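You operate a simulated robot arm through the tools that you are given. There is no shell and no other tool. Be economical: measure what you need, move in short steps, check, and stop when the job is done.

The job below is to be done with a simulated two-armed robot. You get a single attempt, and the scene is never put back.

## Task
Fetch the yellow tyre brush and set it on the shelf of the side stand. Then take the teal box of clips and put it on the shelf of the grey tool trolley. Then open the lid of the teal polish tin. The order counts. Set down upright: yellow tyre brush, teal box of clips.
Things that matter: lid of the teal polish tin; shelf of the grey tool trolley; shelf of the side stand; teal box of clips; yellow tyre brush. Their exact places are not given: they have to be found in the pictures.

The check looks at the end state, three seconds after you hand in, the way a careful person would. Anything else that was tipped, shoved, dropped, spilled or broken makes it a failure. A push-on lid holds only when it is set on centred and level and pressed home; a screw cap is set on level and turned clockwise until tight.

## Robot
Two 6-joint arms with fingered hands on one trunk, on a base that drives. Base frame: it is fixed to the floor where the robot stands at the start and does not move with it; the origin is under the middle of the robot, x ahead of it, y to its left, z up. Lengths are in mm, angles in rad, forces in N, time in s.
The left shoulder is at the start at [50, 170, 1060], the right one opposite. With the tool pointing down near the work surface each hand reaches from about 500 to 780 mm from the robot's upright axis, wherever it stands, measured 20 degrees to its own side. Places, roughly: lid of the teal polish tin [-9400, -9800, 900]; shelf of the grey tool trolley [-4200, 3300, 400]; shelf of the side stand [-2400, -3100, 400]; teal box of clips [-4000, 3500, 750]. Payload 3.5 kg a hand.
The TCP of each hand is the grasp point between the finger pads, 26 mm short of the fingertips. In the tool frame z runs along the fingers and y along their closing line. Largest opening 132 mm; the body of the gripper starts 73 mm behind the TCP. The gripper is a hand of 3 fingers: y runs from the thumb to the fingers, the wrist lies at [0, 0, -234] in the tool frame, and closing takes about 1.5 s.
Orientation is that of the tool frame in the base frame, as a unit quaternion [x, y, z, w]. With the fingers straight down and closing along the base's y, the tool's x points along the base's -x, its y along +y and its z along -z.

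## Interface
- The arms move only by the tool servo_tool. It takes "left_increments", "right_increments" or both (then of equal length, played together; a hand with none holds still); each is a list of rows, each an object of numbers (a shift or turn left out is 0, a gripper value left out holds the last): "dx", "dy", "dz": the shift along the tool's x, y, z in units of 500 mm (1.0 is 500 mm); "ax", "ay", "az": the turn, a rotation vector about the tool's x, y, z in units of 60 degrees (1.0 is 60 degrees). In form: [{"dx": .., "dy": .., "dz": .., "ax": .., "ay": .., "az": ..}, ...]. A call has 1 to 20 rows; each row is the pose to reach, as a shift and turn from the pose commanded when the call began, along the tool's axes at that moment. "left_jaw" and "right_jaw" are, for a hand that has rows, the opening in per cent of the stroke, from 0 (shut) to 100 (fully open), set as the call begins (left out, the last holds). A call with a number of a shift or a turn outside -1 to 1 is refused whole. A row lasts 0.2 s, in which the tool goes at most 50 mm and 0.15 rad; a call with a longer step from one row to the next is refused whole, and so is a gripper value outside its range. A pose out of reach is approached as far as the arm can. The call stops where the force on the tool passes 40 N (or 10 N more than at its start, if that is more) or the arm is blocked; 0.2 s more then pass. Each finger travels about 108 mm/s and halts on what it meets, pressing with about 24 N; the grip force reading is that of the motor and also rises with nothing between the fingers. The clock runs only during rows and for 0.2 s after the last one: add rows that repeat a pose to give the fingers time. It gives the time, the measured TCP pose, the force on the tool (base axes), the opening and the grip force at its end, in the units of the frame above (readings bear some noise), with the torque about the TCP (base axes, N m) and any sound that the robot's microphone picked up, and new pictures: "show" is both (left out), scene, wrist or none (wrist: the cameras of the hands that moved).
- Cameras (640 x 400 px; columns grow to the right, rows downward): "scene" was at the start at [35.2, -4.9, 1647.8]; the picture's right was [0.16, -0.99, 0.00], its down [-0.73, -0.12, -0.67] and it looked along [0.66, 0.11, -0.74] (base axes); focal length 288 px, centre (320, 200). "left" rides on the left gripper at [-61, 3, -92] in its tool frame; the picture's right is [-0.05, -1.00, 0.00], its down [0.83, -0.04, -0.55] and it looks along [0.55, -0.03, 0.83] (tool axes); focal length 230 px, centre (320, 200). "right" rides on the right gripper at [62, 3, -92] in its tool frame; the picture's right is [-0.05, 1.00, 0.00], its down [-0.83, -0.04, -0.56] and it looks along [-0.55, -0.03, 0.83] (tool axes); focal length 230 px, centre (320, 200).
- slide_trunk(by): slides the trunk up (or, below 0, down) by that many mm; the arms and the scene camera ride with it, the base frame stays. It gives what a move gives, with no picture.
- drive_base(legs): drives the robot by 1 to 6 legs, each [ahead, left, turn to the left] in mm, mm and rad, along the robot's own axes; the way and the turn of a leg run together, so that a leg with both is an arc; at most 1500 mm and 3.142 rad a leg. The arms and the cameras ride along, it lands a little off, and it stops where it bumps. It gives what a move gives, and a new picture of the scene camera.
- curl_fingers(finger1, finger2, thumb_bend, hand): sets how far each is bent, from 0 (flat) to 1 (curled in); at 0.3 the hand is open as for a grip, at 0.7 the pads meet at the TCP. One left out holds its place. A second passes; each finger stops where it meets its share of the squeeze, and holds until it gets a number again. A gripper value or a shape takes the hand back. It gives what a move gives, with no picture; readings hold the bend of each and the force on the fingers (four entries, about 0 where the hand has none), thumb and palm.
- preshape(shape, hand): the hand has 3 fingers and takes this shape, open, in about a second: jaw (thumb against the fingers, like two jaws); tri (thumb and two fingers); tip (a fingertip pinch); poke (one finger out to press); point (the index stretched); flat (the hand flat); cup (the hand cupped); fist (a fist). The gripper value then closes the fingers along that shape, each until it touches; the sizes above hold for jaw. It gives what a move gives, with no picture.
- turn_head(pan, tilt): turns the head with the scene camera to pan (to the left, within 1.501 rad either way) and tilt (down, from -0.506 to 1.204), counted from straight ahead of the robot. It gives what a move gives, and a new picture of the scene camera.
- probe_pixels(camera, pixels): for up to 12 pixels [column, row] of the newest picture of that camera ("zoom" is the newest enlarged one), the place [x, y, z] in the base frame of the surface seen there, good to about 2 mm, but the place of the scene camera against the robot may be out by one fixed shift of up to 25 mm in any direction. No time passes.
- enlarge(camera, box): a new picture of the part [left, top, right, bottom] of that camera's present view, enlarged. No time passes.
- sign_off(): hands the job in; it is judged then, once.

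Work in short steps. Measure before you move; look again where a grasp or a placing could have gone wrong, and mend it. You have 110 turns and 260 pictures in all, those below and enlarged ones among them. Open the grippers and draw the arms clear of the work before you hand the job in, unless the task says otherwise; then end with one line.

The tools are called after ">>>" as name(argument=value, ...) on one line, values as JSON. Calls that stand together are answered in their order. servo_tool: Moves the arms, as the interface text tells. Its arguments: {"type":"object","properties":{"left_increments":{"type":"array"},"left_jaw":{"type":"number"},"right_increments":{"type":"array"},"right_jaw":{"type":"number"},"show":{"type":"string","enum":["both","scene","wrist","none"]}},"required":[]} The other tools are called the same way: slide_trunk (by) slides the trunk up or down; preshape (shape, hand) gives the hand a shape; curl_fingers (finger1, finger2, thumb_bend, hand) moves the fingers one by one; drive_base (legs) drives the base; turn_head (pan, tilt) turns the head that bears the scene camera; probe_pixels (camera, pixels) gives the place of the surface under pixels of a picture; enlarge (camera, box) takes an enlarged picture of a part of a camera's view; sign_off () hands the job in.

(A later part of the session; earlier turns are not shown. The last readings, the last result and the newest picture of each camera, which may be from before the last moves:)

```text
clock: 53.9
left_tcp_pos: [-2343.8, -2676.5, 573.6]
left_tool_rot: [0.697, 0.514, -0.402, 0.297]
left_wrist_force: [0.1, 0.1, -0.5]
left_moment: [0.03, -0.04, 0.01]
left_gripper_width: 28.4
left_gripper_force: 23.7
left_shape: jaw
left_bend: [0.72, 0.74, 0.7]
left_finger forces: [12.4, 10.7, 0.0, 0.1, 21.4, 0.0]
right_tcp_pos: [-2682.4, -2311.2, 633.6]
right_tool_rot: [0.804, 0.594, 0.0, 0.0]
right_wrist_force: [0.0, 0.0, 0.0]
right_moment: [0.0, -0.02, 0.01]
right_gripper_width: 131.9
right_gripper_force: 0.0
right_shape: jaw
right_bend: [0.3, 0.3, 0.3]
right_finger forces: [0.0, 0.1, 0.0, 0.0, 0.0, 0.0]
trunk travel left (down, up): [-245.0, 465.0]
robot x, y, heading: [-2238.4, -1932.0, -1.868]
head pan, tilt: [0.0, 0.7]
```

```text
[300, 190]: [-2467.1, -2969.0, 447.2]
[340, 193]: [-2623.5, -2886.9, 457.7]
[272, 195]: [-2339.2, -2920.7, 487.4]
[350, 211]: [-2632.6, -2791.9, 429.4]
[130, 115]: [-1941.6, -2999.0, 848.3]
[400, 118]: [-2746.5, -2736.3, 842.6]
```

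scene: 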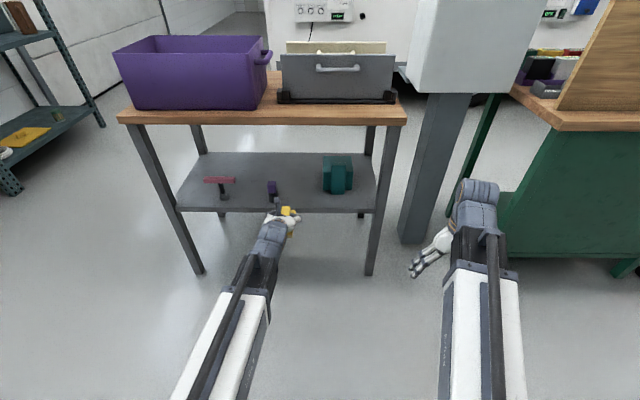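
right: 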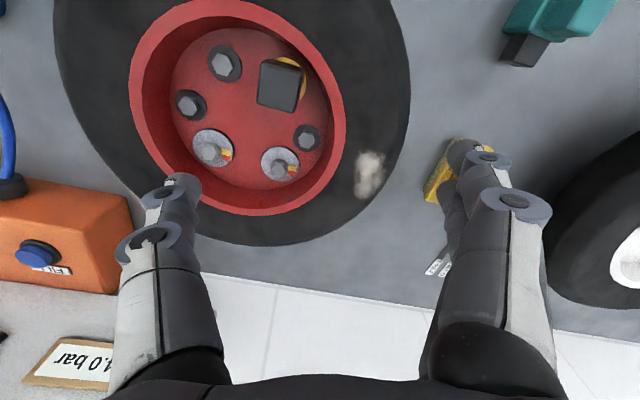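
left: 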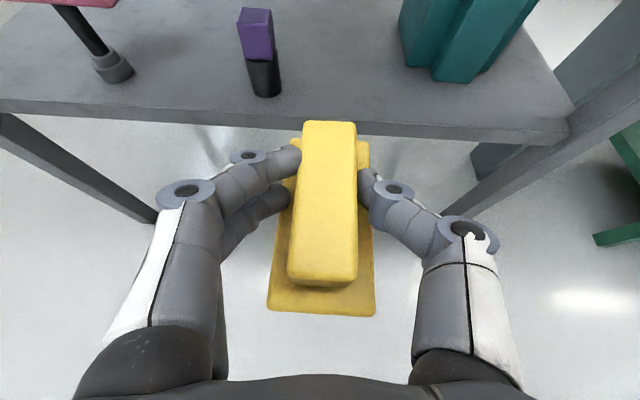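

Shelf z≈450; the gap's middle is about (-2465,-2908). I drive the base 240 ahead and 47 right, brush bottom 66 mm above the shelf.

>>> drive_base(legs=[[0, -47, -0.02], [240, 0, 0]])

>>> servo_tool(left_increments=[{"dz": 0}], show="wrist")

```text
clock: 56.2
left_tcp_pos: [-2479.1, -2888.7, 573.9]
left_tool_rot: [0.703, 0.506, -0.406, 0.292]
left_wrist_force: [0.1, -0.4, -0.7]
left_moment: [0.0, -0.02, -0.03]
left_gripper_width: 28.7
left_gripper_force: 24.1
left_shape: jaw
left_bend: [0.72, 0.74, 0.7]
left_finger forces: [12.4, 10.5, 0.0, 0.0, 21.5, 0.0]
right_tcp_pos: [-2811.0, -2516.5, 633.2]
right_tool_rot: [0.811, 0.585, 0.0, 0.0]
right_wrist_force: [-0.2, -0.3, -1.0]
right_moment: [0.02, -0.02, 0.02]
right_gripper_width: 131.9
right_gripper_force: 0.0
right_shape: jaw
right_bend: [0.3, 0.3, 0.3]
right_finger forces: [0.0, 0.0, 0.1, 0.1, 0.0, 0.0]
trunk travel left (down, up): [-245.0, 465.0]
robot x, y, heading: [-2358.6, -2152.5, -1.89]
head pan, tilt: [0.0, 0.7]
```

scene: 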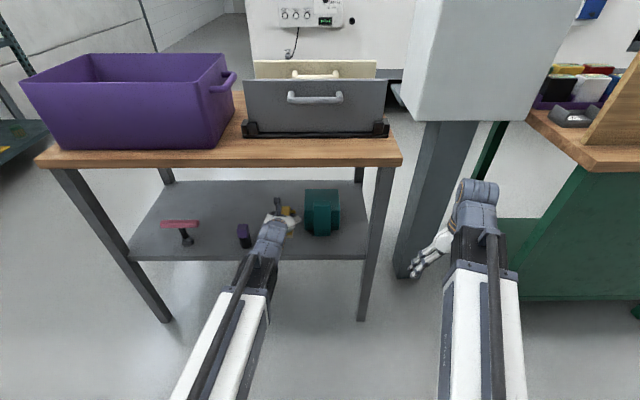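

```text
clock: 56.6
left_tcp_pos: [-2478.8, -2889.8, 574.8]
left_tool_rot: [0.702, 0.506, -0.406, 0.293]
left_wrist_force: [0.8, -0.9, -1.8]
left_moment: [0.0, 0.0, 0.05]
left_gripper_width: 28.5
left_gripper_force: 24.0
left_shape: jaw
left_bend: [0.72, 0.74, 0.7]
left_finger forces: [12.5, 10.6, 0.0, 0.0, 21.5, 0.1]
right_tcp_pos: [-2811.0, -2516.9, 633.3]
right_tool_rot: [0.811, 0.585, 0.0, -0.001]
right_wrist_force: [-0.2, -0.3, -0.4]
right_moment: [0.05, 0.01, 0.01]
right_gripper_width: 131.7
right_gripper_force: 0.2
right_shape: jaw
right_bend: [0.3, 0.3, 0.3]
right_finger forces: [0.0, 0.0, 0.0, 0.0, 0.1, 0.1]
trunk travel left (down, up): [-245.0, 465.0]
robot x, y, heading: [-2362.9, -2147.5, -1.897]
head pan, tilt: [0.0, 0.7]
```

left: 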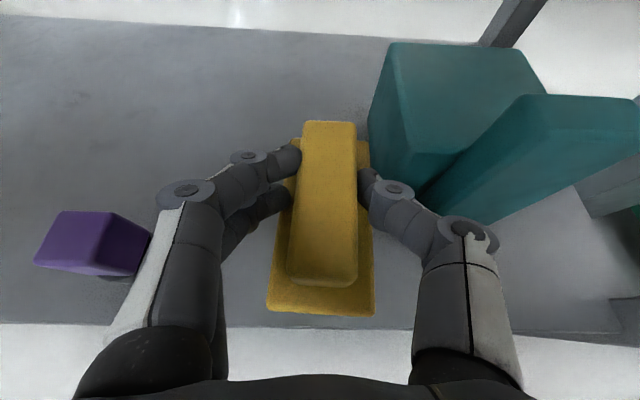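

Now teal can is close to the thumb on the right; I measure clearances.

>>> probe_pixels(camera="left", pixels=[[380, 130], [370, 140], [415, 175], [420, 190], [145, 250], [130, 230], [110, 265], [200, 90], [355, 130], [250, 320], [440, 205]])

```text
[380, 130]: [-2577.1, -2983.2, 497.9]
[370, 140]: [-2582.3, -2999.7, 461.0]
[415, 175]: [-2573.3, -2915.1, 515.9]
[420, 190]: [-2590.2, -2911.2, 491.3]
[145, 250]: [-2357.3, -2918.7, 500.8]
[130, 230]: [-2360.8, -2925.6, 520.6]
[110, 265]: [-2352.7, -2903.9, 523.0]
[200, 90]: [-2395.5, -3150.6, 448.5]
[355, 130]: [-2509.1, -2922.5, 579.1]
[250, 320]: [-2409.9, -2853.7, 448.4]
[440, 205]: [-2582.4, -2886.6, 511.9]
```

Gap centre is ~13 mm to the left; I shift and lower 55 mm.

>>> servo_tool(left_increments=[{"dx": -0.0044, "dy": 0.0166, "dz": 0.0075}, {"dx": -0.0087, "dy": 0.033, "dz": 0.015}, {"dx": 0.03, "dy": 0.033, "dz": 0.037}, {"dx": 0.06, "dy": 0.033, "dz": 0.055}, {"dx": 0.0866, "dy": 0.033, "dz": 0.07}, {"dx": 0.0866, "dy": 0.033, "dz": 0.07}], show="wrist")

```text
clock: 58.0
left_tcp_pos: [-2467.5, -2901.0, 518.6]
left_tool_rot: [0.702, 0.507, -0.405, 0.293]
left_wrist_force: [0.7, -0.1, -0.7]
left_moment: [0.01, -0.04, -0.02]
left_gripper_width: 28.6
left_gripper_force: 24.0
left_shape: jaw
left_bend: [0.72, 0.74, 0.7]
left_finger forces: [12.5, 10.5, 0.0, 0.0, 21.4, 0.0]
right_tcp_pos: [-2810.7, -2516.5, 634.1]
right_tool_rot: [0.811, 0.585, 0.0, 0.0]
right_wrist_force: [0.2, 0.5, -0.7]
right_moment: [0.01, -0.01, 0.01]
right_gripper_width: 131.7
right_gripper_force: 0.0
right_shape: jaw
right_bend: [0.3, 0.3, 0.3]
right_finger forces: [0.0, 0.0, 0.0, 0.0, 0.0, 0.1]
trunk travel left (down, up): [-245.0, 465.0]
robot x, y, heading: [-2358.2, -2149.7, -1.891]
head pan, tilt: [0.0, 0.7]
```

left: 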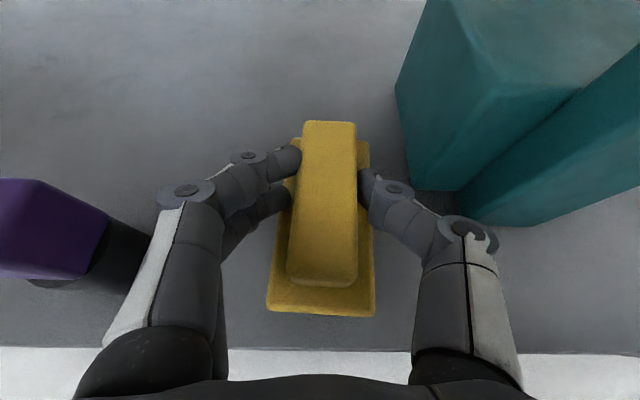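

About 11 mm remain. I lower slowly by up to 14 mm, watching the force.

>>> servo_tool(left_increments=[{"dx": 0.0087, "dz": 0.005}, {"dx": 0.0139, "dz": 0.008}, {"dx": 0.0173, "dz": 0.01}, {"dx": 0.0191, "dz": 0.011}, {"dx": 0.0208, "dz": 0.012}], show="none")

```text
clock: 59.2
left_tcp_pos: [-2466.6, -2902.2, 507.9]
left_tool_rot: [0.702, 0.507, -0.405, 0.293]
left_wrist_force: [-0.6, 0.1, -0.2]
left_moment: [0.04, -0.02, 0.02]
left_gripper_width: 28.6
left_gripper_force: 23.9
left_shape: jaw
left_bend: [0.72, 0.74, 0.7]
left_finger forces: [12.0, 11.0, 0.0, 0.0, 21.4, 0.1]
right_tcp_pos: [-2810.6, -2517.1, 633.9]
right_tool_rot: [0.811, 0.585, 0.0, 0.0]
right_wrist_force: [0.0, 0.0, -0.2]
right_moment: [0.01, 0.04, 0.01]
right_gripper_width: 131.7
right_gripper_force: 0.0
right_shape: jaw
right_bend: [0.3, 0.3, 0.3]
right_finger forces: [0.0, 0.0, 0.0, 0.0, 0.1, 0.0]
trunk travel left (down, up): [-245.0, 465.0]
robot x, y, heading: [-2362.3, -2149.5, -1.891]
head pan, tilt: [0.0, 0.7]
```

Barely touching. I go down 3 mm more in 1 mm steps.

>>> servo_tool(left_increments=[{"dx": 0.0017, "dz": 0.001}, {"dx": 0.0035, "dz": 0.002}, {"dx": 0.0052, "dz": 0.003}], show="none")

```text
clock: 60.0
left_tcp_pos: [-2466.3, -2903.2, 506.9]
left_tool_rot: [0.702, 0.506, -0.407, 0.293]
left_wrist_force: [-0.2, -0.7, 11.8]
left_moment: [-0.21, -0.13, -0.05]
left_gripper_width: 28.7
left_gripper_force: 24.0
left_shape: jaw
left_bend: [0.72, 0.74, 0.7]
left_finger forces: [11.6, 16.7, 0.0, 0.0, 22.0, 0.0]
right_tcp_pos: [-2811.0, -2516.1, 633.7]
right_tool_rot: [0.811, 0.585, 0.0, 0.001]
right_wrist_force: [-0.4, 0.2, 0.4]
right_moment: [0.0, -0.01, -0.02]
right_gripper_width: 131.9
right_gripper_force: 0.0
right_shape: jaw
right_bend: [0.3, 0.3, 0.3]
right_finger forces: [0.0, 0.1, 0.0, 0.1, 0.1, 0.0]
trunk travel left (down, up): [-245.0, 465.0]
robot x, y, heading: [-2359.3, -2148.8, -1.895]
head pan, tilt: [0.0, 0.7]
```

Contact with 11.8 N up-force. I open to 60 % (≈80 mm) and check.

>>> servo_tool(left_increments=[{"dz": 0}, {"dz": 0}, {"dz": 0}, {"dz": 0}, {"dz": 0}], left_jaw=55, show="wrist")

```text
clock: 61.2
left_tcp_pos: [-2466.4, -2901.6, 504.9]
left_tool_rot: [0.702, 0.507, -0.405, 0.293]
left_wrist_force: [0.5, -0.4, 0.9]
left_moment: [0.04, 0.02, 0.0]
left_gripper_width: 71.9
left_gripper_force: 0.1
left_shape: jaw
left_bend: [0.72, 0.72, 0.7]
left_finger forces: [0.0, 0.0, 0.1, 0.0, 0.1, 0.1]
right_tcp_pos: [-2811.1, -2515.6, 633.5]
right_tool_rot: [0.811, 0.585, 0.0, 0.0]
right_wrist_force: [0.6, 0.4, -0.5]
right_moment: [0.0, 0.0, -0.02]
right_gripper_width: 132.0
right_gripper_force: 0.0
right_shape: jaw
right_bend: [0.3, 0.3, 0.3]
right_finger forces: [0.1, 0.0, 0.0, 0.0, 0.1, 0.1]
trunk travel left (down, up): [-245.0, 465.0]
robot x, y, heading: [-2362.5, -2149.0, -1.891]
head pan, tilt: [0.0, 0.7]
```

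left: 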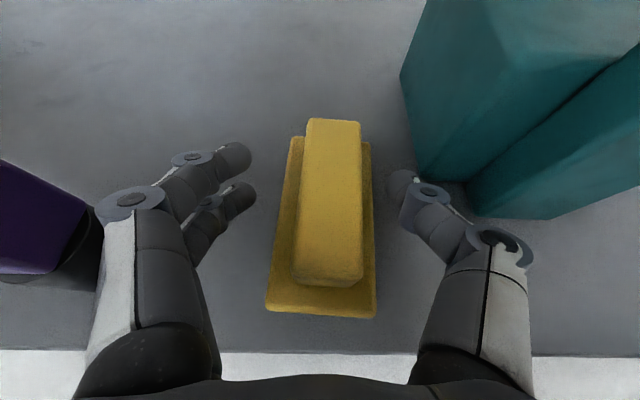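

Brush stands free and level. I withdraw 80 mm along the tool axis, then back the base off.

>>> servo_tool(left_increments=[{"dz": -0.04}, {"dz": -0.1}, {"dz": -0.16}, {"dz": -0.16}], show="none")

>>> drive_base(legs=[[-350, 0, 0]])

>>> enlarge(camera="scene", box=[130, 100, 430, 287])

```text
clock: 62.2
left_tcp_pos: [-2444.7, -2835.5, 544.3]
left_tool_rot: [0.703, 0.507, -0.405, 0.292]
left_wrist_force: [0.4, 0.7, 0.1]
left_moment: [0.0, -0.02, -0.02]
left_gripper_width: 72.1
left_gripper_force: 0.1
left_shape: jaw
left_bend: [0.72, 0.72, 0.7]
left_finger forces: [0.0, 0.0, 0.0, 0.1, 0.0, 0.0]
right_tcp_pos: [-2810.2, -2517.3, 633.6]
right_tool_rot: [0.811, 0.585, -0.001, 0.0]
right_wrist_force: [0.2, 0.2, -1.2]
right_moment: [0.0, 0.01, 0.03]
right_gripper_width: 132.0
right_gripper_force: 0.0
right_shape: jaw
right_bend: [0.3, 0.3, 0.3]
right_finger forces: [0.1, 0.0, 0.0, 0.0, 0.1, 0.0]
trunk travel left (down, up): [-245.0, 465.0]
robot x, y, heading: [-2358.4, -2151.0, -1.894]
head pan, tilt: [0.0, 0.7]
```

```text
clock: 64.5
left_tcp_pos: [-2333.2, -2501.9, 543.1]
left_tool_rot: [0.703, 0.505, -0.406, 0.292]
left_wrist_force: [0.9, 0.0, 0.6]
left_moment: [0.0, -0.01, -0.02]
left_gripper_width: 72.1
left_gripper_force: 0.1
left_shape: jaw
left_bend: [0.72, 0.72, 0.7]
left_finger forces: [0.0, 0.0, 0.0, 0.0, 0.0, 0.0]
right_tcp_pos: [-2699.1, -2180.3, 633.9]
right_tool_rot: [0.812, 0.584, 0.0, 0.0]
right_wrist_force: [0.6, 0.5, 1.1]
right_moment: [-0.01, -0.02, 0.0]
right_gripper_width: 132.0
right_gripper_force: 0.1
right_shape: jaw
right_bend: [0.3, 0.3, 0.3]
right_finger forces: [0.0, 0.0, 0.1, 0.0, 0.0, 0.0]
trunk travel left (down, up): [-245.0, 465.0]
robot x, y, heading: [-2247.7, -1814.0, -1.888]
head pan, tilt: [0.0, 0.7]
```

scene: 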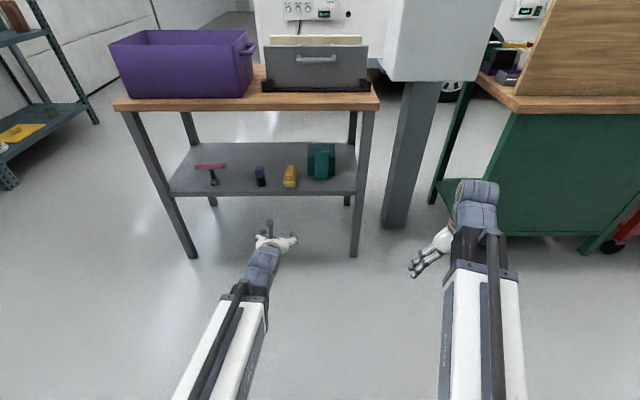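

```text
2.13 times, centred on (280, 194) of scene
```

zoom: 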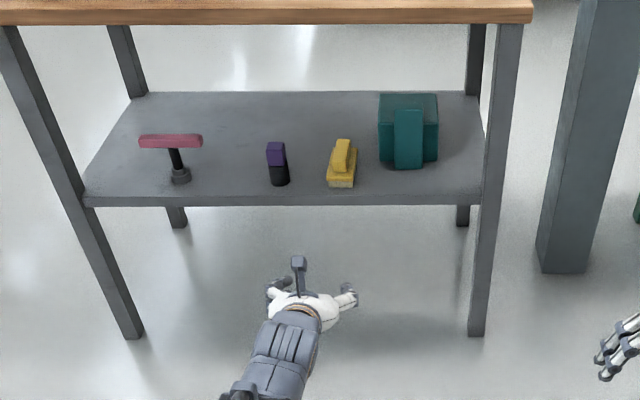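

Brush sits upright between the items, all undisturbed. I raise the trunk and drive back to the open lane, turning north.

>>> slide_trunk(by=400)

>>> drive_base(legs=[[0, 0, 0.317], [130, 0, 0], [0, 1500, 0], [-1500, 0, 0], [0, 0, 1.571], [0, 0, 1.571]])

>>> turn_head(pan=0.7, tilt=0.4)

```text
clock: 68.3
left_tcp_pos: [-2333.8, -2500.1, 943.6]
left_tool_rot: [0.703, 0.506, -0.405, 0.292]
left_wrist_force: [-0.1, -0.1, -0.1]
left_moment: [-0.02, 0.0, 0.0]
left_gripper_width: 71.9
left_gripper_force: 0.1
left_shape: jaw
left_bend: [0.72, 0.72, 0.7]
left_finger forces: [0.0, 0.1, 0.0, 0.0, 0.1, 0.0]
right_tcp_pos: [-2699.7, -2180.5, 1031.8]
right_tool_rot: [0.812, 0.584, 0.0, 0.0]
right_wrist_force: [0.6, 0.5, 0.7]
right_moment: [0.01, 0.01, -0.01]
right_gripper_width: 132.1
right_gripper_force: 0.0
right_shape: jaw
right_bend: [0.3, 0.3, 0.3]
right_finger forces: [0.0, 0.0, 0.0, 0.0, 0.0, 0.0]
trunk travel left (down, up): [-645.0, 65.0]
robot x, y, heading: [-2247.5, -1812.4, -1.895]
head pan, tilt: [0.0, 0.7]
```

```text
clock: 92.3
left_tcp_pos: [-869.8, 227.3, 944.0]
left_tool_rot: [-0.608, 0.617, 0.351, 0.356]
left_wrist_force: [0.1, 0.1, 0.6]
left_moment: [0.0, 0.0, -0.01]
left_gripper_width: 72.0
left_gripper_force: 0.0
left_shape: jaw
left_bend: [0.72, 0.72, 0.7]
left_finger forces: [0.0, 0.1, 0.0, 0.0, 0.0, 0.0]
right_tcp_pos: [-422.8, 30.8, 1033.1]
right_tool_rot: [-0.702, 0.713, 0.0, 0.0]
right_wrist_force: [-0.1, -0.4, -0.4]
right_moment: [0.01, 0.01, 0.01]
right_gripper_width: 131.9
right_gripper_force: 0.1
right_shape: jaw
right_bend: [0.3, 0.3, 0.3]
right_finger forces: [0.0, 0.0, 0.0, 0.1, 0.0, 0.1]
trunk travel left (down, up): [-645.0, 65.0]
robot x, y, heading: [-738.5, -458.0, 1.554]
head pan, tilt: [0.0, 0.7]
```

scene: 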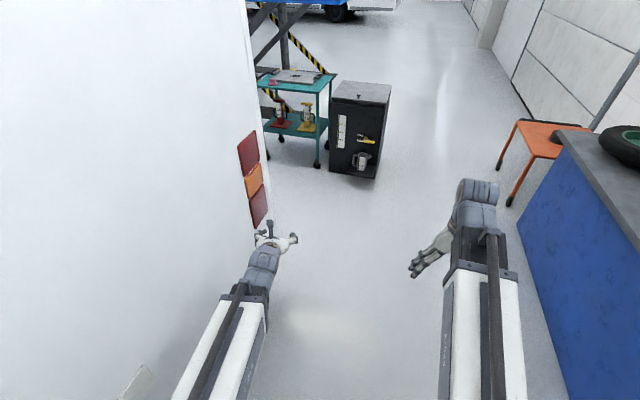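

```text
clock: 93.3
left_tcp_pos: [-870.0, 225.9, 944.5]
left_tool_rot: [-0.607, 0.617, 0.351, 0.356]
left_wrist_force: [0.1, 0.1, -0.9]
left_moment: [-0.01, -0.02, 0.02]
left_gripper_width: 72.0
left_gripper_force: 0.0
left_shape: jaw
left_bend: [0.72, 0.72, 0.7]
left_finger forces: [0.0, 0.0, 0.1, 0.0, 0.0, 0.0]
right_tcp_pos: [-424.2, 29.7, 1033.8]
right_tool_rot: [-0.702, 0.712, 0.0, 0.001]
right_wrist_force: [-0.1, 0.2, 0.6]
right_moment: [-0.01, 0.0, 0.0]
right_gripper_width: 131.7
right_gripper_force: 0.1
right_shape: jaw
right_bend: [0.3, 0.3, 0.3]
right_finger forces: [0.1, 0.0, 0.1, 0.1, 0.0, 0.1]
trunk travel left (down, up): [-645.0, 65.0]
robot x, y, heading: [-740.9, -456.2, 1.557]
head pan, tilt: [0.7, 0.4]
```

scene: 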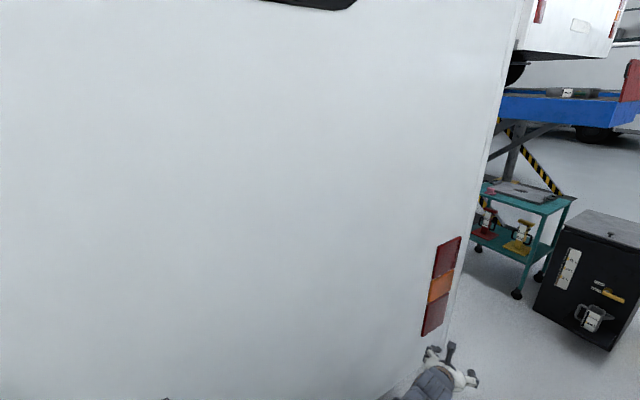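

The left hand is near the vehicle's rear corner; I measure corner, teal trolley and black cabinet positions.

>>> probe_pixels(camera="scene", pixels=[[440, 290], [460, 270], [425, 320], [480, 180], [517, 295], [545, 310], [605, 345], [572, 195], [560, 190], [590, 215]])

>>> turn_head(pan=0.0, tilt=0.3)

```text
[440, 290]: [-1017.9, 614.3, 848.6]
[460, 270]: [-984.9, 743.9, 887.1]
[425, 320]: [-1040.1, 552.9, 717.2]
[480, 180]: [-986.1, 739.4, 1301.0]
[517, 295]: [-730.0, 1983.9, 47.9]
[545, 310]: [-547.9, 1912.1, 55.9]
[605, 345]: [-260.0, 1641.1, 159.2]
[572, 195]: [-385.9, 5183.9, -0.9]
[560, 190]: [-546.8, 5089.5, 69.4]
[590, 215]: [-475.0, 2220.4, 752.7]
```

```text
clock: 94.4
left_tcp_pos: [-869.4, 226.1, 944.6]
left_tool_rot: [-0.608, 0.617, 0.351, 0.356]
left_wrist_force: [-0.6, -0.2, 0.8]
left_moment: [-0.01, 0.02, 0.02]
left_gripper_width: 72.1
left_gripper_force: 0.2
left_shape: jaw
left_bend: [0.72, 0.72, 0.7]
left_finger forces: [0.0, 0.1, 0.0, 0.0, 0.1, 0.1]
right_tcp_pos: [-423.3, 30.9, 1034.2]
right_tool_rot: [-0.701, 0.713, 0.0, -0.001]
right_wrist_force: [0.1, 0.7, 0.8]
right_moment: [0.0, -0.01, -0.01]
right_gripper_width: 131.9
right_gripper_force: 0.1
right_shape: jaw
right_bend: [0.3, 0.3, 0.3]
right_finger forces: [0.0, 0.1, 0.0, 0.0, 0.0, 0.0]
trunk travel left (down, up): [-645.0, 65.0]
robot x, y, heading: [-746.2, -452.6, 1.555]
head pan, tilt: [0.0, 0.3]
```

scene: 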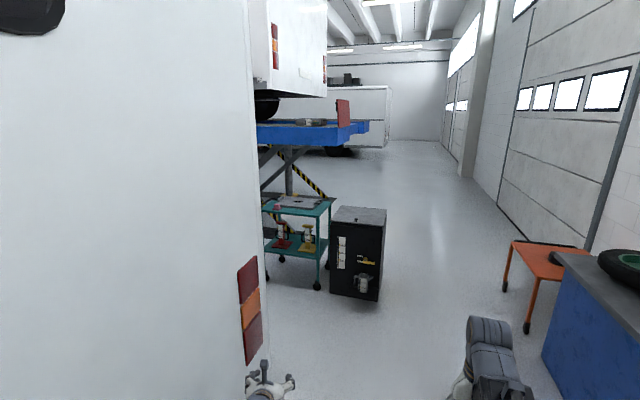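

The lane between the vehicle (corner (-985,745)) and the teal trolley runs west. I raise the trunk a bit, shift right, go ahead and turn left to look along it.

>>> slide_trunk(by=60)

>>> drive_base(legs=[[0, -330, 0], [1500, 0, 0], [0, 0, 1.28]])

>>> turn_head(pan=-0.2, tilt=0.35)

```text
clock: 95.4
left_tcp_pos: [-869.1, 226.4, 1003.9]
left_tool_rot: [-0.608, 0.617, 0.351, 0.356]
left_wrist_force: [0.1, -0.1, 0.0]
left_moment: [0.0, 0.02, 0.02]
left_gripper_width: 72.0
left_gripper_force: 0.1
left_shape: jaw
left_bend: [0.72, 0.72, 0.7]
left_finger forces: [0.1, 0.1, 0.0, 0.0, 0.1, 0.0]
right_tcp_pos: [-424.6, 31.5, 1093.6]
right_tool_rot: [-0.702, 0.712, 0.0, 0.0]
right_wrist_force: [-0.4, -0.1, -0.7]
right_moment: [-0.02, 0.03, -0.01]
right_gripper_width: 131.7
right_gripper_force: 0.0
right_shape: jaw
right_bend: [0.3, 0.3, 0.3]
right_finger forces: [0.0, 0.0, 0.1, 0.0, 0.1, 0.0]
trunk travel left (down, up): [-705.0, 5.0]
robot x, y, heading: [-743.4, -455.8, 1.556]
head pan, tilt: [0.0, 0.3]
```

```text
clock: 107.8
left_tcp_pos: [-1070.2, 1109.8, 1004.5]
left_tool_rot: [0.856, -0.131, -0.495, -0.076]
left_wrist_force: [-0.3, 0.8, -0.2]
left_moment: [-0.01, -0.04, 0.01]
left_gripper_width: 71.8
left_gripper_force: 0.0
left_shape: jaw
left_bend: [0.72, 0.72, 0.7]
left_finger forces: [0.1, 0.0, 0.0, 0.1, 0.0, 0.0]
right_tcp_pos: [-756.0, 1481.7, 1094.0]
right_tool_rot: [0.988, -0.152, 0.0, 0.0]
right_wrist_force: [-0.3, -0.4, -0.4]
right_moment: [0.01, -0.03, -0.02]
right_gripper_width: 131.7
right_gripper_force: 0.0
right_shape: jaw
right_bend: [0.3, 0.3, 0.3]
right_finger forces: [0.1, 0.0, 0.0, 0.0, 0.1, 0.1]
trunk travel left (down, up): [-705.0, 5.0]
robot x, y, heading: [-381.4, 1036.0, 2.838]
head pan, tilt: [0.0, 0.3]
```

scene: 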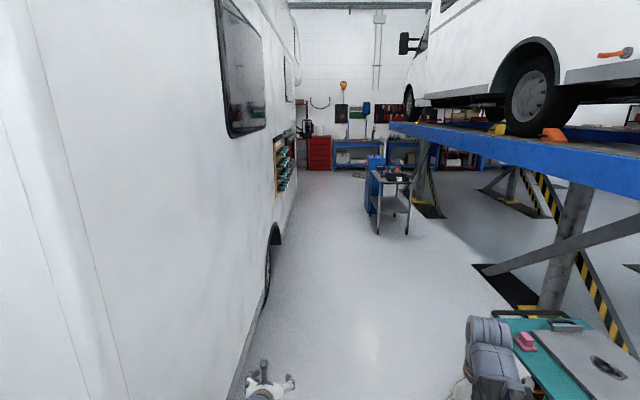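

```text
clock: 108.5
left_tcp_pos: [-1068.9, 1109.1, 1003.6]
left_tool_rot: [0.856, -0.131, -0.495, -0.076]
left_wrist_force: [0.5, -0.2, -0.6]
left_moment: [0.06, -0.01, -0.01]
left_gripper_width: 72.0
left_gripper_force: 0.1
left_shape: jaw
left_bend: [0.72, 0.72, 0.7]
left_finger forces: [0.0, 0.0, 0.0, 0.0, 0.0, 0.0]
right_tcp_pos: [-756.4, 1481.0, 1093.6]
right_tool_rot: [0.988, -0.152, 0.0, 0.0]
right_wrist_force: [0.9, 0.6, -0.3]
right_moment: [0.0, 0.01, -0.01]
right_gripper_width: 131.9
right_gripper_force: 0.1
right_shape: jaw
right_bend: [0.3, 0.3, 0.3]
right_finger forces: [0.1, 0.0, 0.1, 0.1, 0.0, 0.1]
trunk travel left (down, up): [-705.0, 5.0]
robot x, y, heading: [-381.1, 1034.6, 2.842]
head pan, tilt: [-0.201, 0.351]
```

scene: 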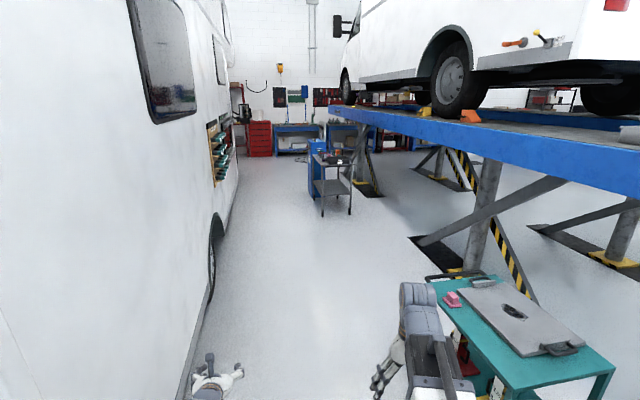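

The grey trolley is at (335,180). I enlarge and measure it.

>>> enlarge(camera="scene", box=[290, 130, 380, 220])

>>> probe_pixels(camera="scene", pixels=[[322, 215], [350, 212], [333, 185], [335, 160], [212, 290], [410, 240], [440, 280], [313, 190]])

```text
4.44 times, centred on (335, 175) of scene
```

zoom: 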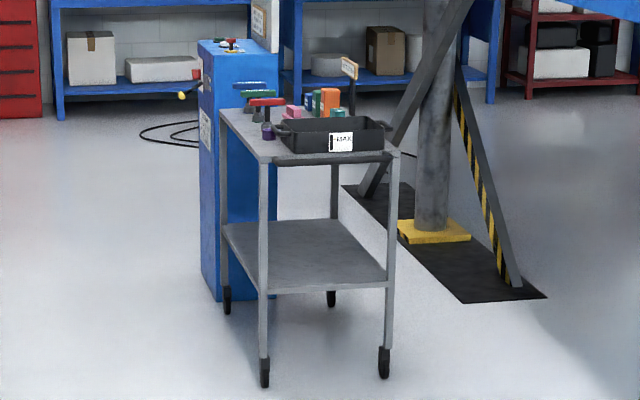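

```text
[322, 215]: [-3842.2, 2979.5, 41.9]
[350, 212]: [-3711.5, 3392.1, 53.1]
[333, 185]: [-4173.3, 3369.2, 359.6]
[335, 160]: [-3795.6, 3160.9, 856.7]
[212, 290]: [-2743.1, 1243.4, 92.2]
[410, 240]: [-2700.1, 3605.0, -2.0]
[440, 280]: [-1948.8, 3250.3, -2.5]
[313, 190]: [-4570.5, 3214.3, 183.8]
```

Trolley's near end spans (-3842,2980)–(-3711,3392), heading ~162°. I check the lift beam's position and height relative to where the robot must stand.

>>> probe_pixels(camera="scene", pixels=[[360, 120], [400, 132], [450, 145], [520, 165], [600, 190], [460, 255], [480, 200], [372, 180], [440, 180]])

>>> probe_pixels(camera="zoom", pixels=[[265, 155], [390, 150], [225, 115], [310, 135], [330, 100], [305, 100], [345, 115], [270, 130], [270, 285], [380, 285], [300, 240], [205, 290]])

```text
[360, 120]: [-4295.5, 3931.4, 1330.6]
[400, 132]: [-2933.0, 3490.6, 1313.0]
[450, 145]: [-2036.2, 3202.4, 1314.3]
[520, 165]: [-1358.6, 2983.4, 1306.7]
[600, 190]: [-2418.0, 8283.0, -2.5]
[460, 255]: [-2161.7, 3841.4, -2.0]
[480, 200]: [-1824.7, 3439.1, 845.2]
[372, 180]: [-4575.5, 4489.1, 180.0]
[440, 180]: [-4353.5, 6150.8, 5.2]
```

```text
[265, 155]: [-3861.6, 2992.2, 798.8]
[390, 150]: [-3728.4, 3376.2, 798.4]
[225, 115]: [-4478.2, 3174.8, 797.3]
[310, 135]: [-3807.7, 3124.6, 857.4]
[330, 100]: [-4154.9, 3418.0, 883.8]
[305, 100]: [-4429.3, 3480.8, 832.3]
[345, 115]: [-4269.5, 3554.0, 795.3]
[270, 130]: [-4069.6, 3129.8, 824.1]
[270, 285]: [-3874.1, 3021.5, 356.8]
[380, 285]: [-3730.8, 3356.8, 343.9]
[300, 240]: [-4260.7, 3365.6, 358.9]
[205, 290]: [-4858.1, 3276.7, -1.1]
```

Path is clear of the lift beam (edge y≈3500, z 1313). I drive to about 1.2 m from the trolley's near end.

>>> drive_base(legs=[[1350, 0, 0], [1350, -1030, 0]])

>>> turn_head(pan=0.0, tilt=0.55)

```text
refused: leg 2 is longer than a leg can be; nothing moved
```

```text
clock: 109.3
left_tcp_pos: [-1069.6, 1109.4, 1005.6]
left_tool_rot: [0.856, -0.132, -0.494, -0.076]
left_wrist_force: [0.2, -0.2, 0.4]
left_moment: [0.02, -0.01, 0.02]
left_gripper_width: 72.2
left_gripper_force: 0.1
left_shape: jaw
left_bend: [0.72, 0.72, 0.7]
left_finger forces: [0.0, 0.1, 0.0, 0.0, 0.1, 0.0]
right_tcp_pos: [-756.1, 1481.4, 1093.0]
right_tool_rot: [0.988, -0.152, 0.0, 0.0]
right_wrist_force: [-0.7, 0.4, 0.7]
right_moment: [-0.02, 0.01, -0.01]
right_gripper_width: 132.1
right_gripper_force: 0.0
right_shape: jaw
right_bend: [0.3, 0.3, 0.3]
right_finger forces: [0.0, 0.1, 0.1, 0.0, 0.0, 0.1]
trunk travel left (down, up): [-705.0, 5.0]
robot x, y, heading: [-379.4, 1036.6, 2.832]
head pan, tilt: [0.0, 0.55]
```

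scene: 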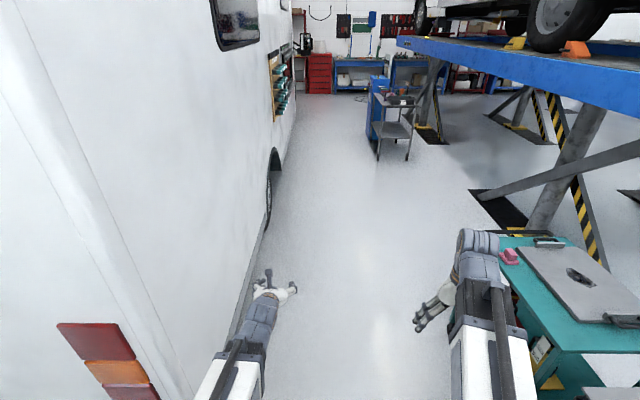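

I split the diagonal into shorter legs.

>>> drive_base(legs=[[1350, 0, 0], [700, -500, 0], [650, -530, 0]])

```text
clock: 124.2
left_tcp_pos: [-3317.1, 2895.7, 1006.1]
left_tool_rot: [0.856, -0.133, -0.494, -0.077]
left_wrist_force: [0.2, 0.0, 0.1]
left_moment: [-0.03, 0.03, -0.02]
left_gripper_width: 72.0
left_gripper_force: 0.0
left_shape: jaw
left_bend: [0.72, 0.72, 0.7]
left_finger forces: [0.0, 0.0, 0.1, 0.0, 0.0, 0.0]
right_tcp_pos: [-3002.1, 3265.8, 1092.6]
right_tool_rot: [0.988, -0.153, 0.0, 0.0]
right_wrist_force: [1.0, -0.9, 0.3]
right_moment: [-0.01, 0.03, 0.01]
right_gripper_width: 131.9
right_gripper_force: 0.0
right_shape: jaw
right_bend: [0.3, 0.3, 0.3]
right_finger forces: [0.1, 0.0, 0.0, 0.0, 0.0, 0.0]
trunk travel left (down, up): [-705.0, 5.0]
robot x, y, heading: [-2626.9, 2814.6, 2.838]
head pan, tilt: [0.0, 0.55]
```

scene: 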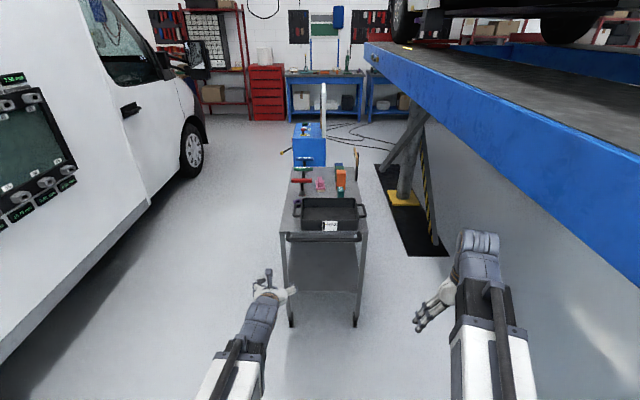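

The trolley top is in view at (325,200). I enlarge to identify the teal box of clips.

>>> enlarge(camera="scene", box=[270, 130, 390, 250])

```text
3.33 times, centred on (330, 190) of scene
```

zoom: 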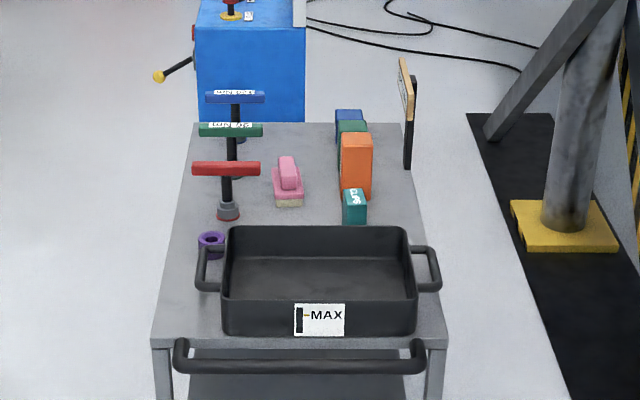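

A small teal box with a label is at zoom (354,207), just beyond the tray and touching-near the orange box. I measure around it.

>>> probe_pixels(camera="zoom", pixels=[[345, 192], [364, 192], [345, 200], [364, 200], [345, 220], [365, 220], [356, 165], [342, 190], [371, 190], [230, 240], [400, 240], [330, 160]])

>>> enlarge(camera="scene", box=[320, 155, 356, 200])

```text
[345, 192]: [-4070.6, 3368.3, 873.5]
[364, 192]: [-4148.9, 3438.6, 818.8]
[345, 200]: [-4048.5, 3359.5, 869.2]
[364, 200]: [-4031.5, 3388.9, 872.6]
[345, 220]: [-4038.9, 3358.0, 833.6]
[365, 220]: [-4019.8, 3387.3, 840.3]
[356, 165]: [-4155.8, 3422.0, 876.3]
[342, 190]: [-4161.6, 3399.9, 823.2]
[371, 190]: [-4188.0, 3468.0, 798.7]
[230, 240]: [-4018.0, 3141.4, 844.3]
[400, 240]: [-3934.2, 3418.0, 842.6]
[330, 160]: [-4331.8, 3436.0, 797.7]
```

```text
8.89 times, centred on (338, 178) of scene
```

zoom: 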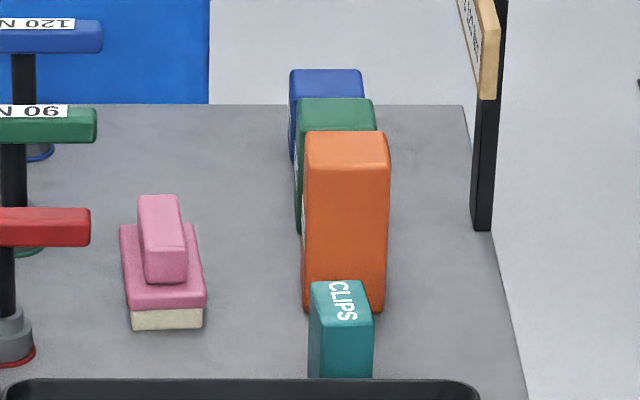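

It's labelled CLIPS. I measure its corners in the enlarged picture.

>>> probe_pixels(camera="zoom", pixels=[[316, 287], [362, 285], [318, 315], [368, 316], [340, 300], [316, 360], [366, 365], [312, 340], [345, 240], [375, 290], [308, 160], [350, 398]])

```text
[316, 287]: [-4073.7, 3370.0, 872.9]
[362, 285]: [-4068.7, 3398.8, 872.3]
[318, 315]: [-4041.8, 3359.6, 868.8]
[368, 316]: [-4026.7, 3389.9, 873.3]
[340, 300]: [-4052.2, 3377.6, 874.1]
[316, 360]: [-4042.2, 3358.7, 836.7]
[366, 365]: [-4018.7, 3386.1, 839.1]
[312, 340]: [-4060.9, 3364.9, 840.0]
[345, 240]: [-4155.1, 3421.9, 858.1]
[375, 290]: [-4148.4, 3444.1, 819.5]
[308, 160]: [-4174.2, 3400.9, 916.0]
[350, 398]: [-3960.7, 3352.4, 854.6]
```

CLIPS box: about 35×45×75 mm, top z≈873, around (-4050,3375). I lower the trunk 110 (so the right arm stays below the lift beam) and drive nearer, 500 ahead and 128 right.

>>> slide_trunk(by=-110)

>>> drive_base(legs=[[500, -128, 0]])

>>> servo_tool(left_increments=[{"dz": 0}, {"dz": 0}], left_jaw=52, show="wrist")

```text
clock: 125.6
left_tcp_pos: [-3317.1, 2894.4, 894.2]
left_tool_rot: [0.856, -0.132, -0.494, -0.076]
left_wrist_force: [-0.4, 0.3, -0.4]
left_moment: [-0.03, -0.01, 0.02]
left_gripper_width: 72.2
left_gripper_force: 0.0
left_shape: jaw
left_bend: [0.72, 0.72, 0.7]
left_finger forces: [0.0, 0.0, 0.0, 0.0, 0.1, 0.1]
right_tcp_pos: [-3002.6, 3264.8, 982.7]
right_tool_rot: [0.988, -0.154, 0.0, 0.0]
right_wrist_force: [-0.2, -0.1, -0.1]
right_moment: [0.02, -0.02, -0.03]
right_gripper_width: 132.1
right_gripper_force: 0.1
right_shape: jaw
right_bend: [0.3, 0.3, 0.3]
right_finger forces: [0.1, 0.0, 0.0, 0.0, 0.0, 0.1]
trunk travel left (down, up): [-595.0, 115.0]
robot x, y, heading: [-2631.1, 2821.5, 2.834]
head pan, tilt: [0.0, 0.55]
```

```text
clock: 128.6
left_tcp_pos: [-3758.7, 3167.8, 894.9]
left_tool_rot: [0.856, -0.131, -0.495, -0.076]
left_wrist_force: [0.7, 0.0, -0.6]
left_moment: [-0.01, -0.02, 0.01]
left_gripper_width: 71.9
left_gripper_force: 0.1
left_shape: jaw
left_bend: [0.72, 0.72, 0.7]
left_finger forces: [0.0, 0.0, 0.0, 0.1, 0.1, 0.0]
right_tcp_pos: [-3443.4, 3538.5, 983.4]
right_tool_rot: [0.988, -0.152, 0.0, 0.001]
right_wrist_force: [-0.6, 0.1, -0.8]
right_moment: [0.01, -0.04, 0.02]
right_gripper_width: 132.0
right_gripper_force: 0.0
right_shape: jaw
right_bend: [0.3, 0.3, 0.3]
right_finger forces: [0.0, 0.1, 0.1, 0.0, 0.1, 0.0]
trunk travel left (down, up): [-595.0, 115.0]
robot x, y, heading: [-3071.6, 3089.2, 2.838]
head pan, tilt: [0.0, 0.55]
```

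scene: 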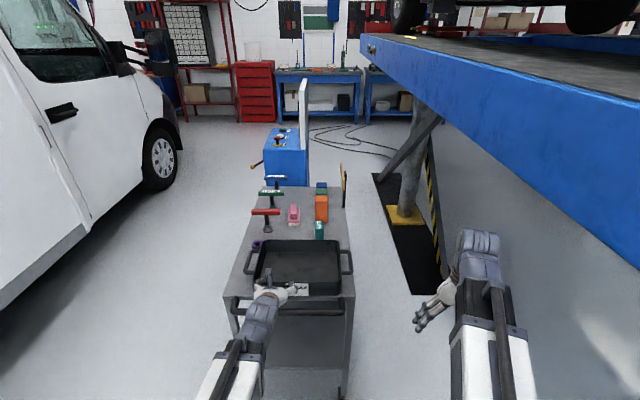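

```text
clock: 129.2
left_tcp_pos: [-3757.4, 3167.3, 895.3]
left_tool_rot: [0.856, -0.131, -0.495, -0.076]
left_wrist_force: [0.4, 0.5, -0.4]
left_moment: [-0.03, -0.01, -0.02]
left_gripper_width: 69.3
left_gripper_force: 0.1
left_shape: jaw
left_bend: [0.72, 0.72, 0.7]
left_finger forces: [0.0, 0.0, 0.1, 0.1, 0.0, 0.1]
right_tcp_pos: [-3444.1, 3538.3, 983.5]
right_tool_rot: [0.988, -0.152, 0.001, 0.0]
right_wrist_force: [0.3, 0.1, 0.0]
right_moment: [-0.03, 0.0, 0.0]
right_gripper_width: 131.9
right_gripper_force: 0.0
right_shape: jaw
right_bend: [0.3, 0.3, 0.3]
right_finger forces: [0.0, 0.0, 0.0, 0.0, 0.0, 0.0]
trunk travel left (down, up): [-595.0, 115.0]
robot x, y, heading: [-3069.6, 3093.2, 2.839]
head pan, tilt: [0.0, 0.55]
```

left: 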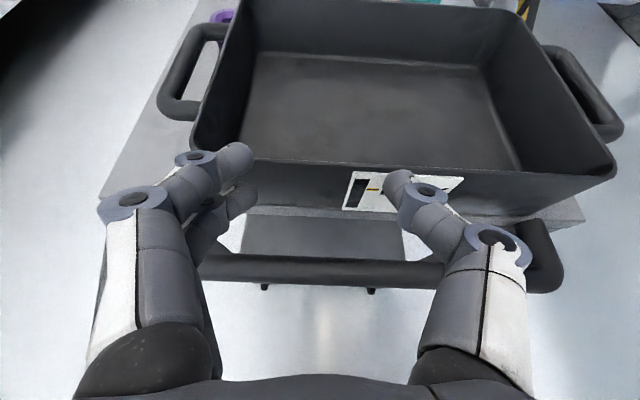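

I raise the hand 40 and shift it 100 right, then drive ahead 200 and look again.

>>> servo_tool(left_increments=[{"dx": -0.035, "dy": -0.05, "dz": -0.02}, {"dx": -0.069, "dy": -0.1, "dz": -0.04}, {"dx": -0.069, "dy": -0.15, "dz": -0.04}, {"dx": -0.069, "dy": -0.2, "dz": -0.04}, {"dx": -0.069, "dy": -0.2, "dz": -0.04}], show="none")

>>> drive_base(legs=[[170, 0, 0]])

>>> servo_tool(left_increments=[{"dz": 0}], show="wrist")

```text
clock: 130.4
left_tcp_pos: [-3728.9, 3262.1, 936.3]
left_tool_rot: [0.856, -0.132, -0.494, -0.077]
left_wrist_force: [-0.2, 0.5, 1.0]
left_moment: [-0.01, -0.02, -0.01]
left_gripper_width: 69.3
left_gripper_force: 0.0
left_shape: jaw
left_bend: [0.72, 0.72, 0.7]
left_finger forces: [0.0, 0.1, 0.0, 0.0, 0.0, 0.0]
right_tcp_pos: [-3443.4, 3538.7, 983.6]
right_tool_rot: [0.988, -0.152, -0.001, 0.0]
right_wrist_force: [-0.9, -1.1, 0.3]
right_moment: [0.02, 0.02, 0.02]
right_gripper_width: 131.7
right_gripper_force: 0.2
right_shape: jaw
right_bend: [0.3, 0.3, 0.3]
right_finger forces: [0.0, 0.0, 0.0, 0.0, 0.0, 0.0]
trunk travel left (down, up): [-595.0, 115.0]
robot x, y, heading: [-3070.3, 3093.2, 2.832]
head pan, tilt: [0.0, 0.55]
```

```text
clock: 131.9
left_tcp_pos: [-3892.4, 3313.8, 934.3]
left_tool_rot: [0.856, -0.132, -0.494, -0.076]
left_wrist_force: [-0.5, 0.7, 0.3]
left_moment: [-0.02, 0.03, -0.01]
left_gripper_width: 69.1
left_gripper_force: 0.0
left_shape: jaw
left_bend: [0.72, 0.72, 0.7]
left_finger forces: [0.1, 0.1, 0.0, 0.0, 0.0, 0.0]
right_tcp_pos: [-3608.0, 3589.6, 983.2]
right_tool_rot: [0.988, -0.151, 0.0, 0.0]
right_wrist_force: [-0.3, -0.7, 0.1]
right_moment: [-0.02, 0.0, 0.03]
right_gripper_width: 132.0
right_gripper_force: 0.0
right_shape: jaw
right_bend: [0.3, 0.3, 0.3]
right_finger forces: [0.0, 0.0, 0.0, 0.0, 0.0, 0.0]
trunk travel left (down, up): [-595.0, 115.0]
robot x, y, heading: [-3233.3, 3143.3, 2.838]
head pan, tilt: [0.0, 0.55]
```

scene: 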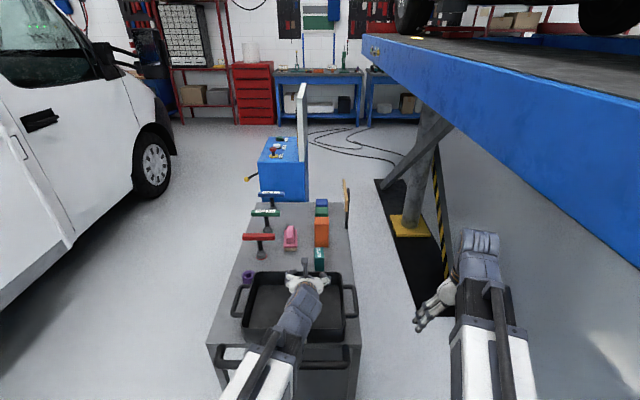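

```text
clock: 132.3
left_tcp_pos: [-3891.1, 3313.3, 935.3]
left_tool_rot: [0.856, -0.132, -0.494, -0.076]
left_wrist_force: [-0.3, 0.0, 0.2]
left_moment: [0.0, 0.04, -0.02]
left_gripper_width: 69.4
left_gripper_force: 0.1
left_shape: jaw
left_bend: [0.72, 0.72, 0.7]
left_finger forces: [0.0, 0.1, 0.0, 0.1, 0.0, 0.0]
right_tcp_pos: [-3607.8, 3588.7, 984.1]
right_tool_rot: [0.988, -0.152, 0.0, -0.001]
right_wrist_force: [0.8, 0.6, -0.9]
right_moment: [-0.02, -0.01, 0.02]
right_gripper_width: 132.0
right_gripper_force: 0.0
right_shape: jaw
right_bend: [0.3, 0.3, 0.3]
right_finger forces: [0.1, 0.0, 0.0, 0.1, 0.0, 0.0]
trunk travel left (down, up): [-595.0, 115.0]
robot x, y, heading: [-3234.2, 3142.7, 2.836]
head pan, tilt: [0.0, 0.55]
```

left: 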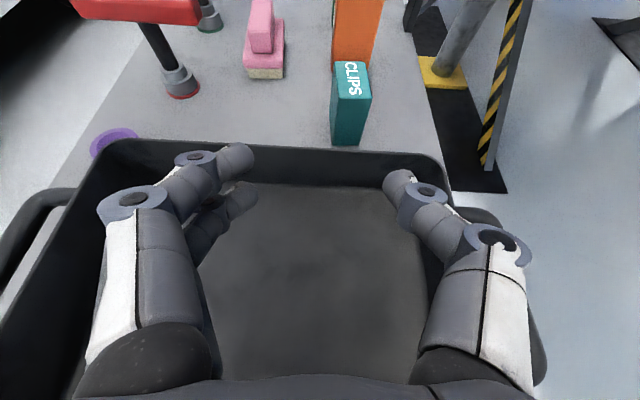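

The CLIPS box is well seen at (350,105). I measure it with an enlarged wrist view.

>>> enlarge(camera="left", box=[300, 40, 400, 160])

```text
3.33 times, centred on (350, 100) of left
```

zoom: 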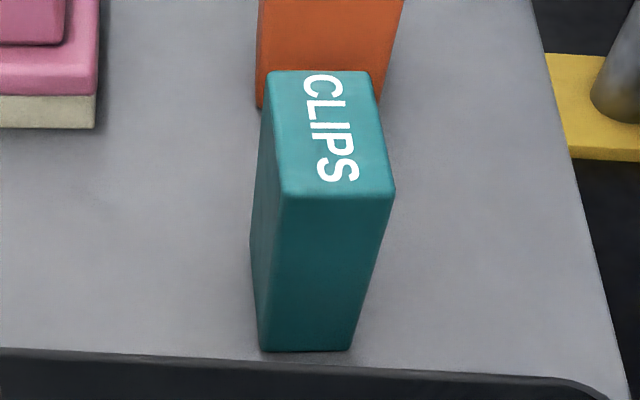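

>>> probe_pixels(camera="zoom", pixels=[[276, 77], [365, 77], [290, 188], [387, 188], [330, 130], [268, 340], [348, 340], [300, 250], [370, 250], [256, 230], [200, 330], [300, 365]])

```text
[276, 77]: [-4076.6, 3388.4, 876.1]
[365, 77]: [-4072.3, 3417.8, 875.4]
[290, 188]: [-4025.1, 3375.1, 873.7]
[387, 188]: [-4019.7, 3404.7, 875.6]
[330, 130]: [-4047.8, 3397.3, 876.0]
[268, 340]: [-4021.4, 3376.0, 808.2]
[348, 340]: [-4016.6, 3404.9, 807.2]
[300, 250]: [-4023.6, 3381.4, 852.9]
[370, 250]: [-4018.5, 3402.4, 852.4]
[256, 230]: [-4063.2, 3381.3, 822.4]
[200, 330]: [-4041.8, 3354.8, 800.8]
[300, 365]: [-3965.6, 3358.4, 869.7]
```

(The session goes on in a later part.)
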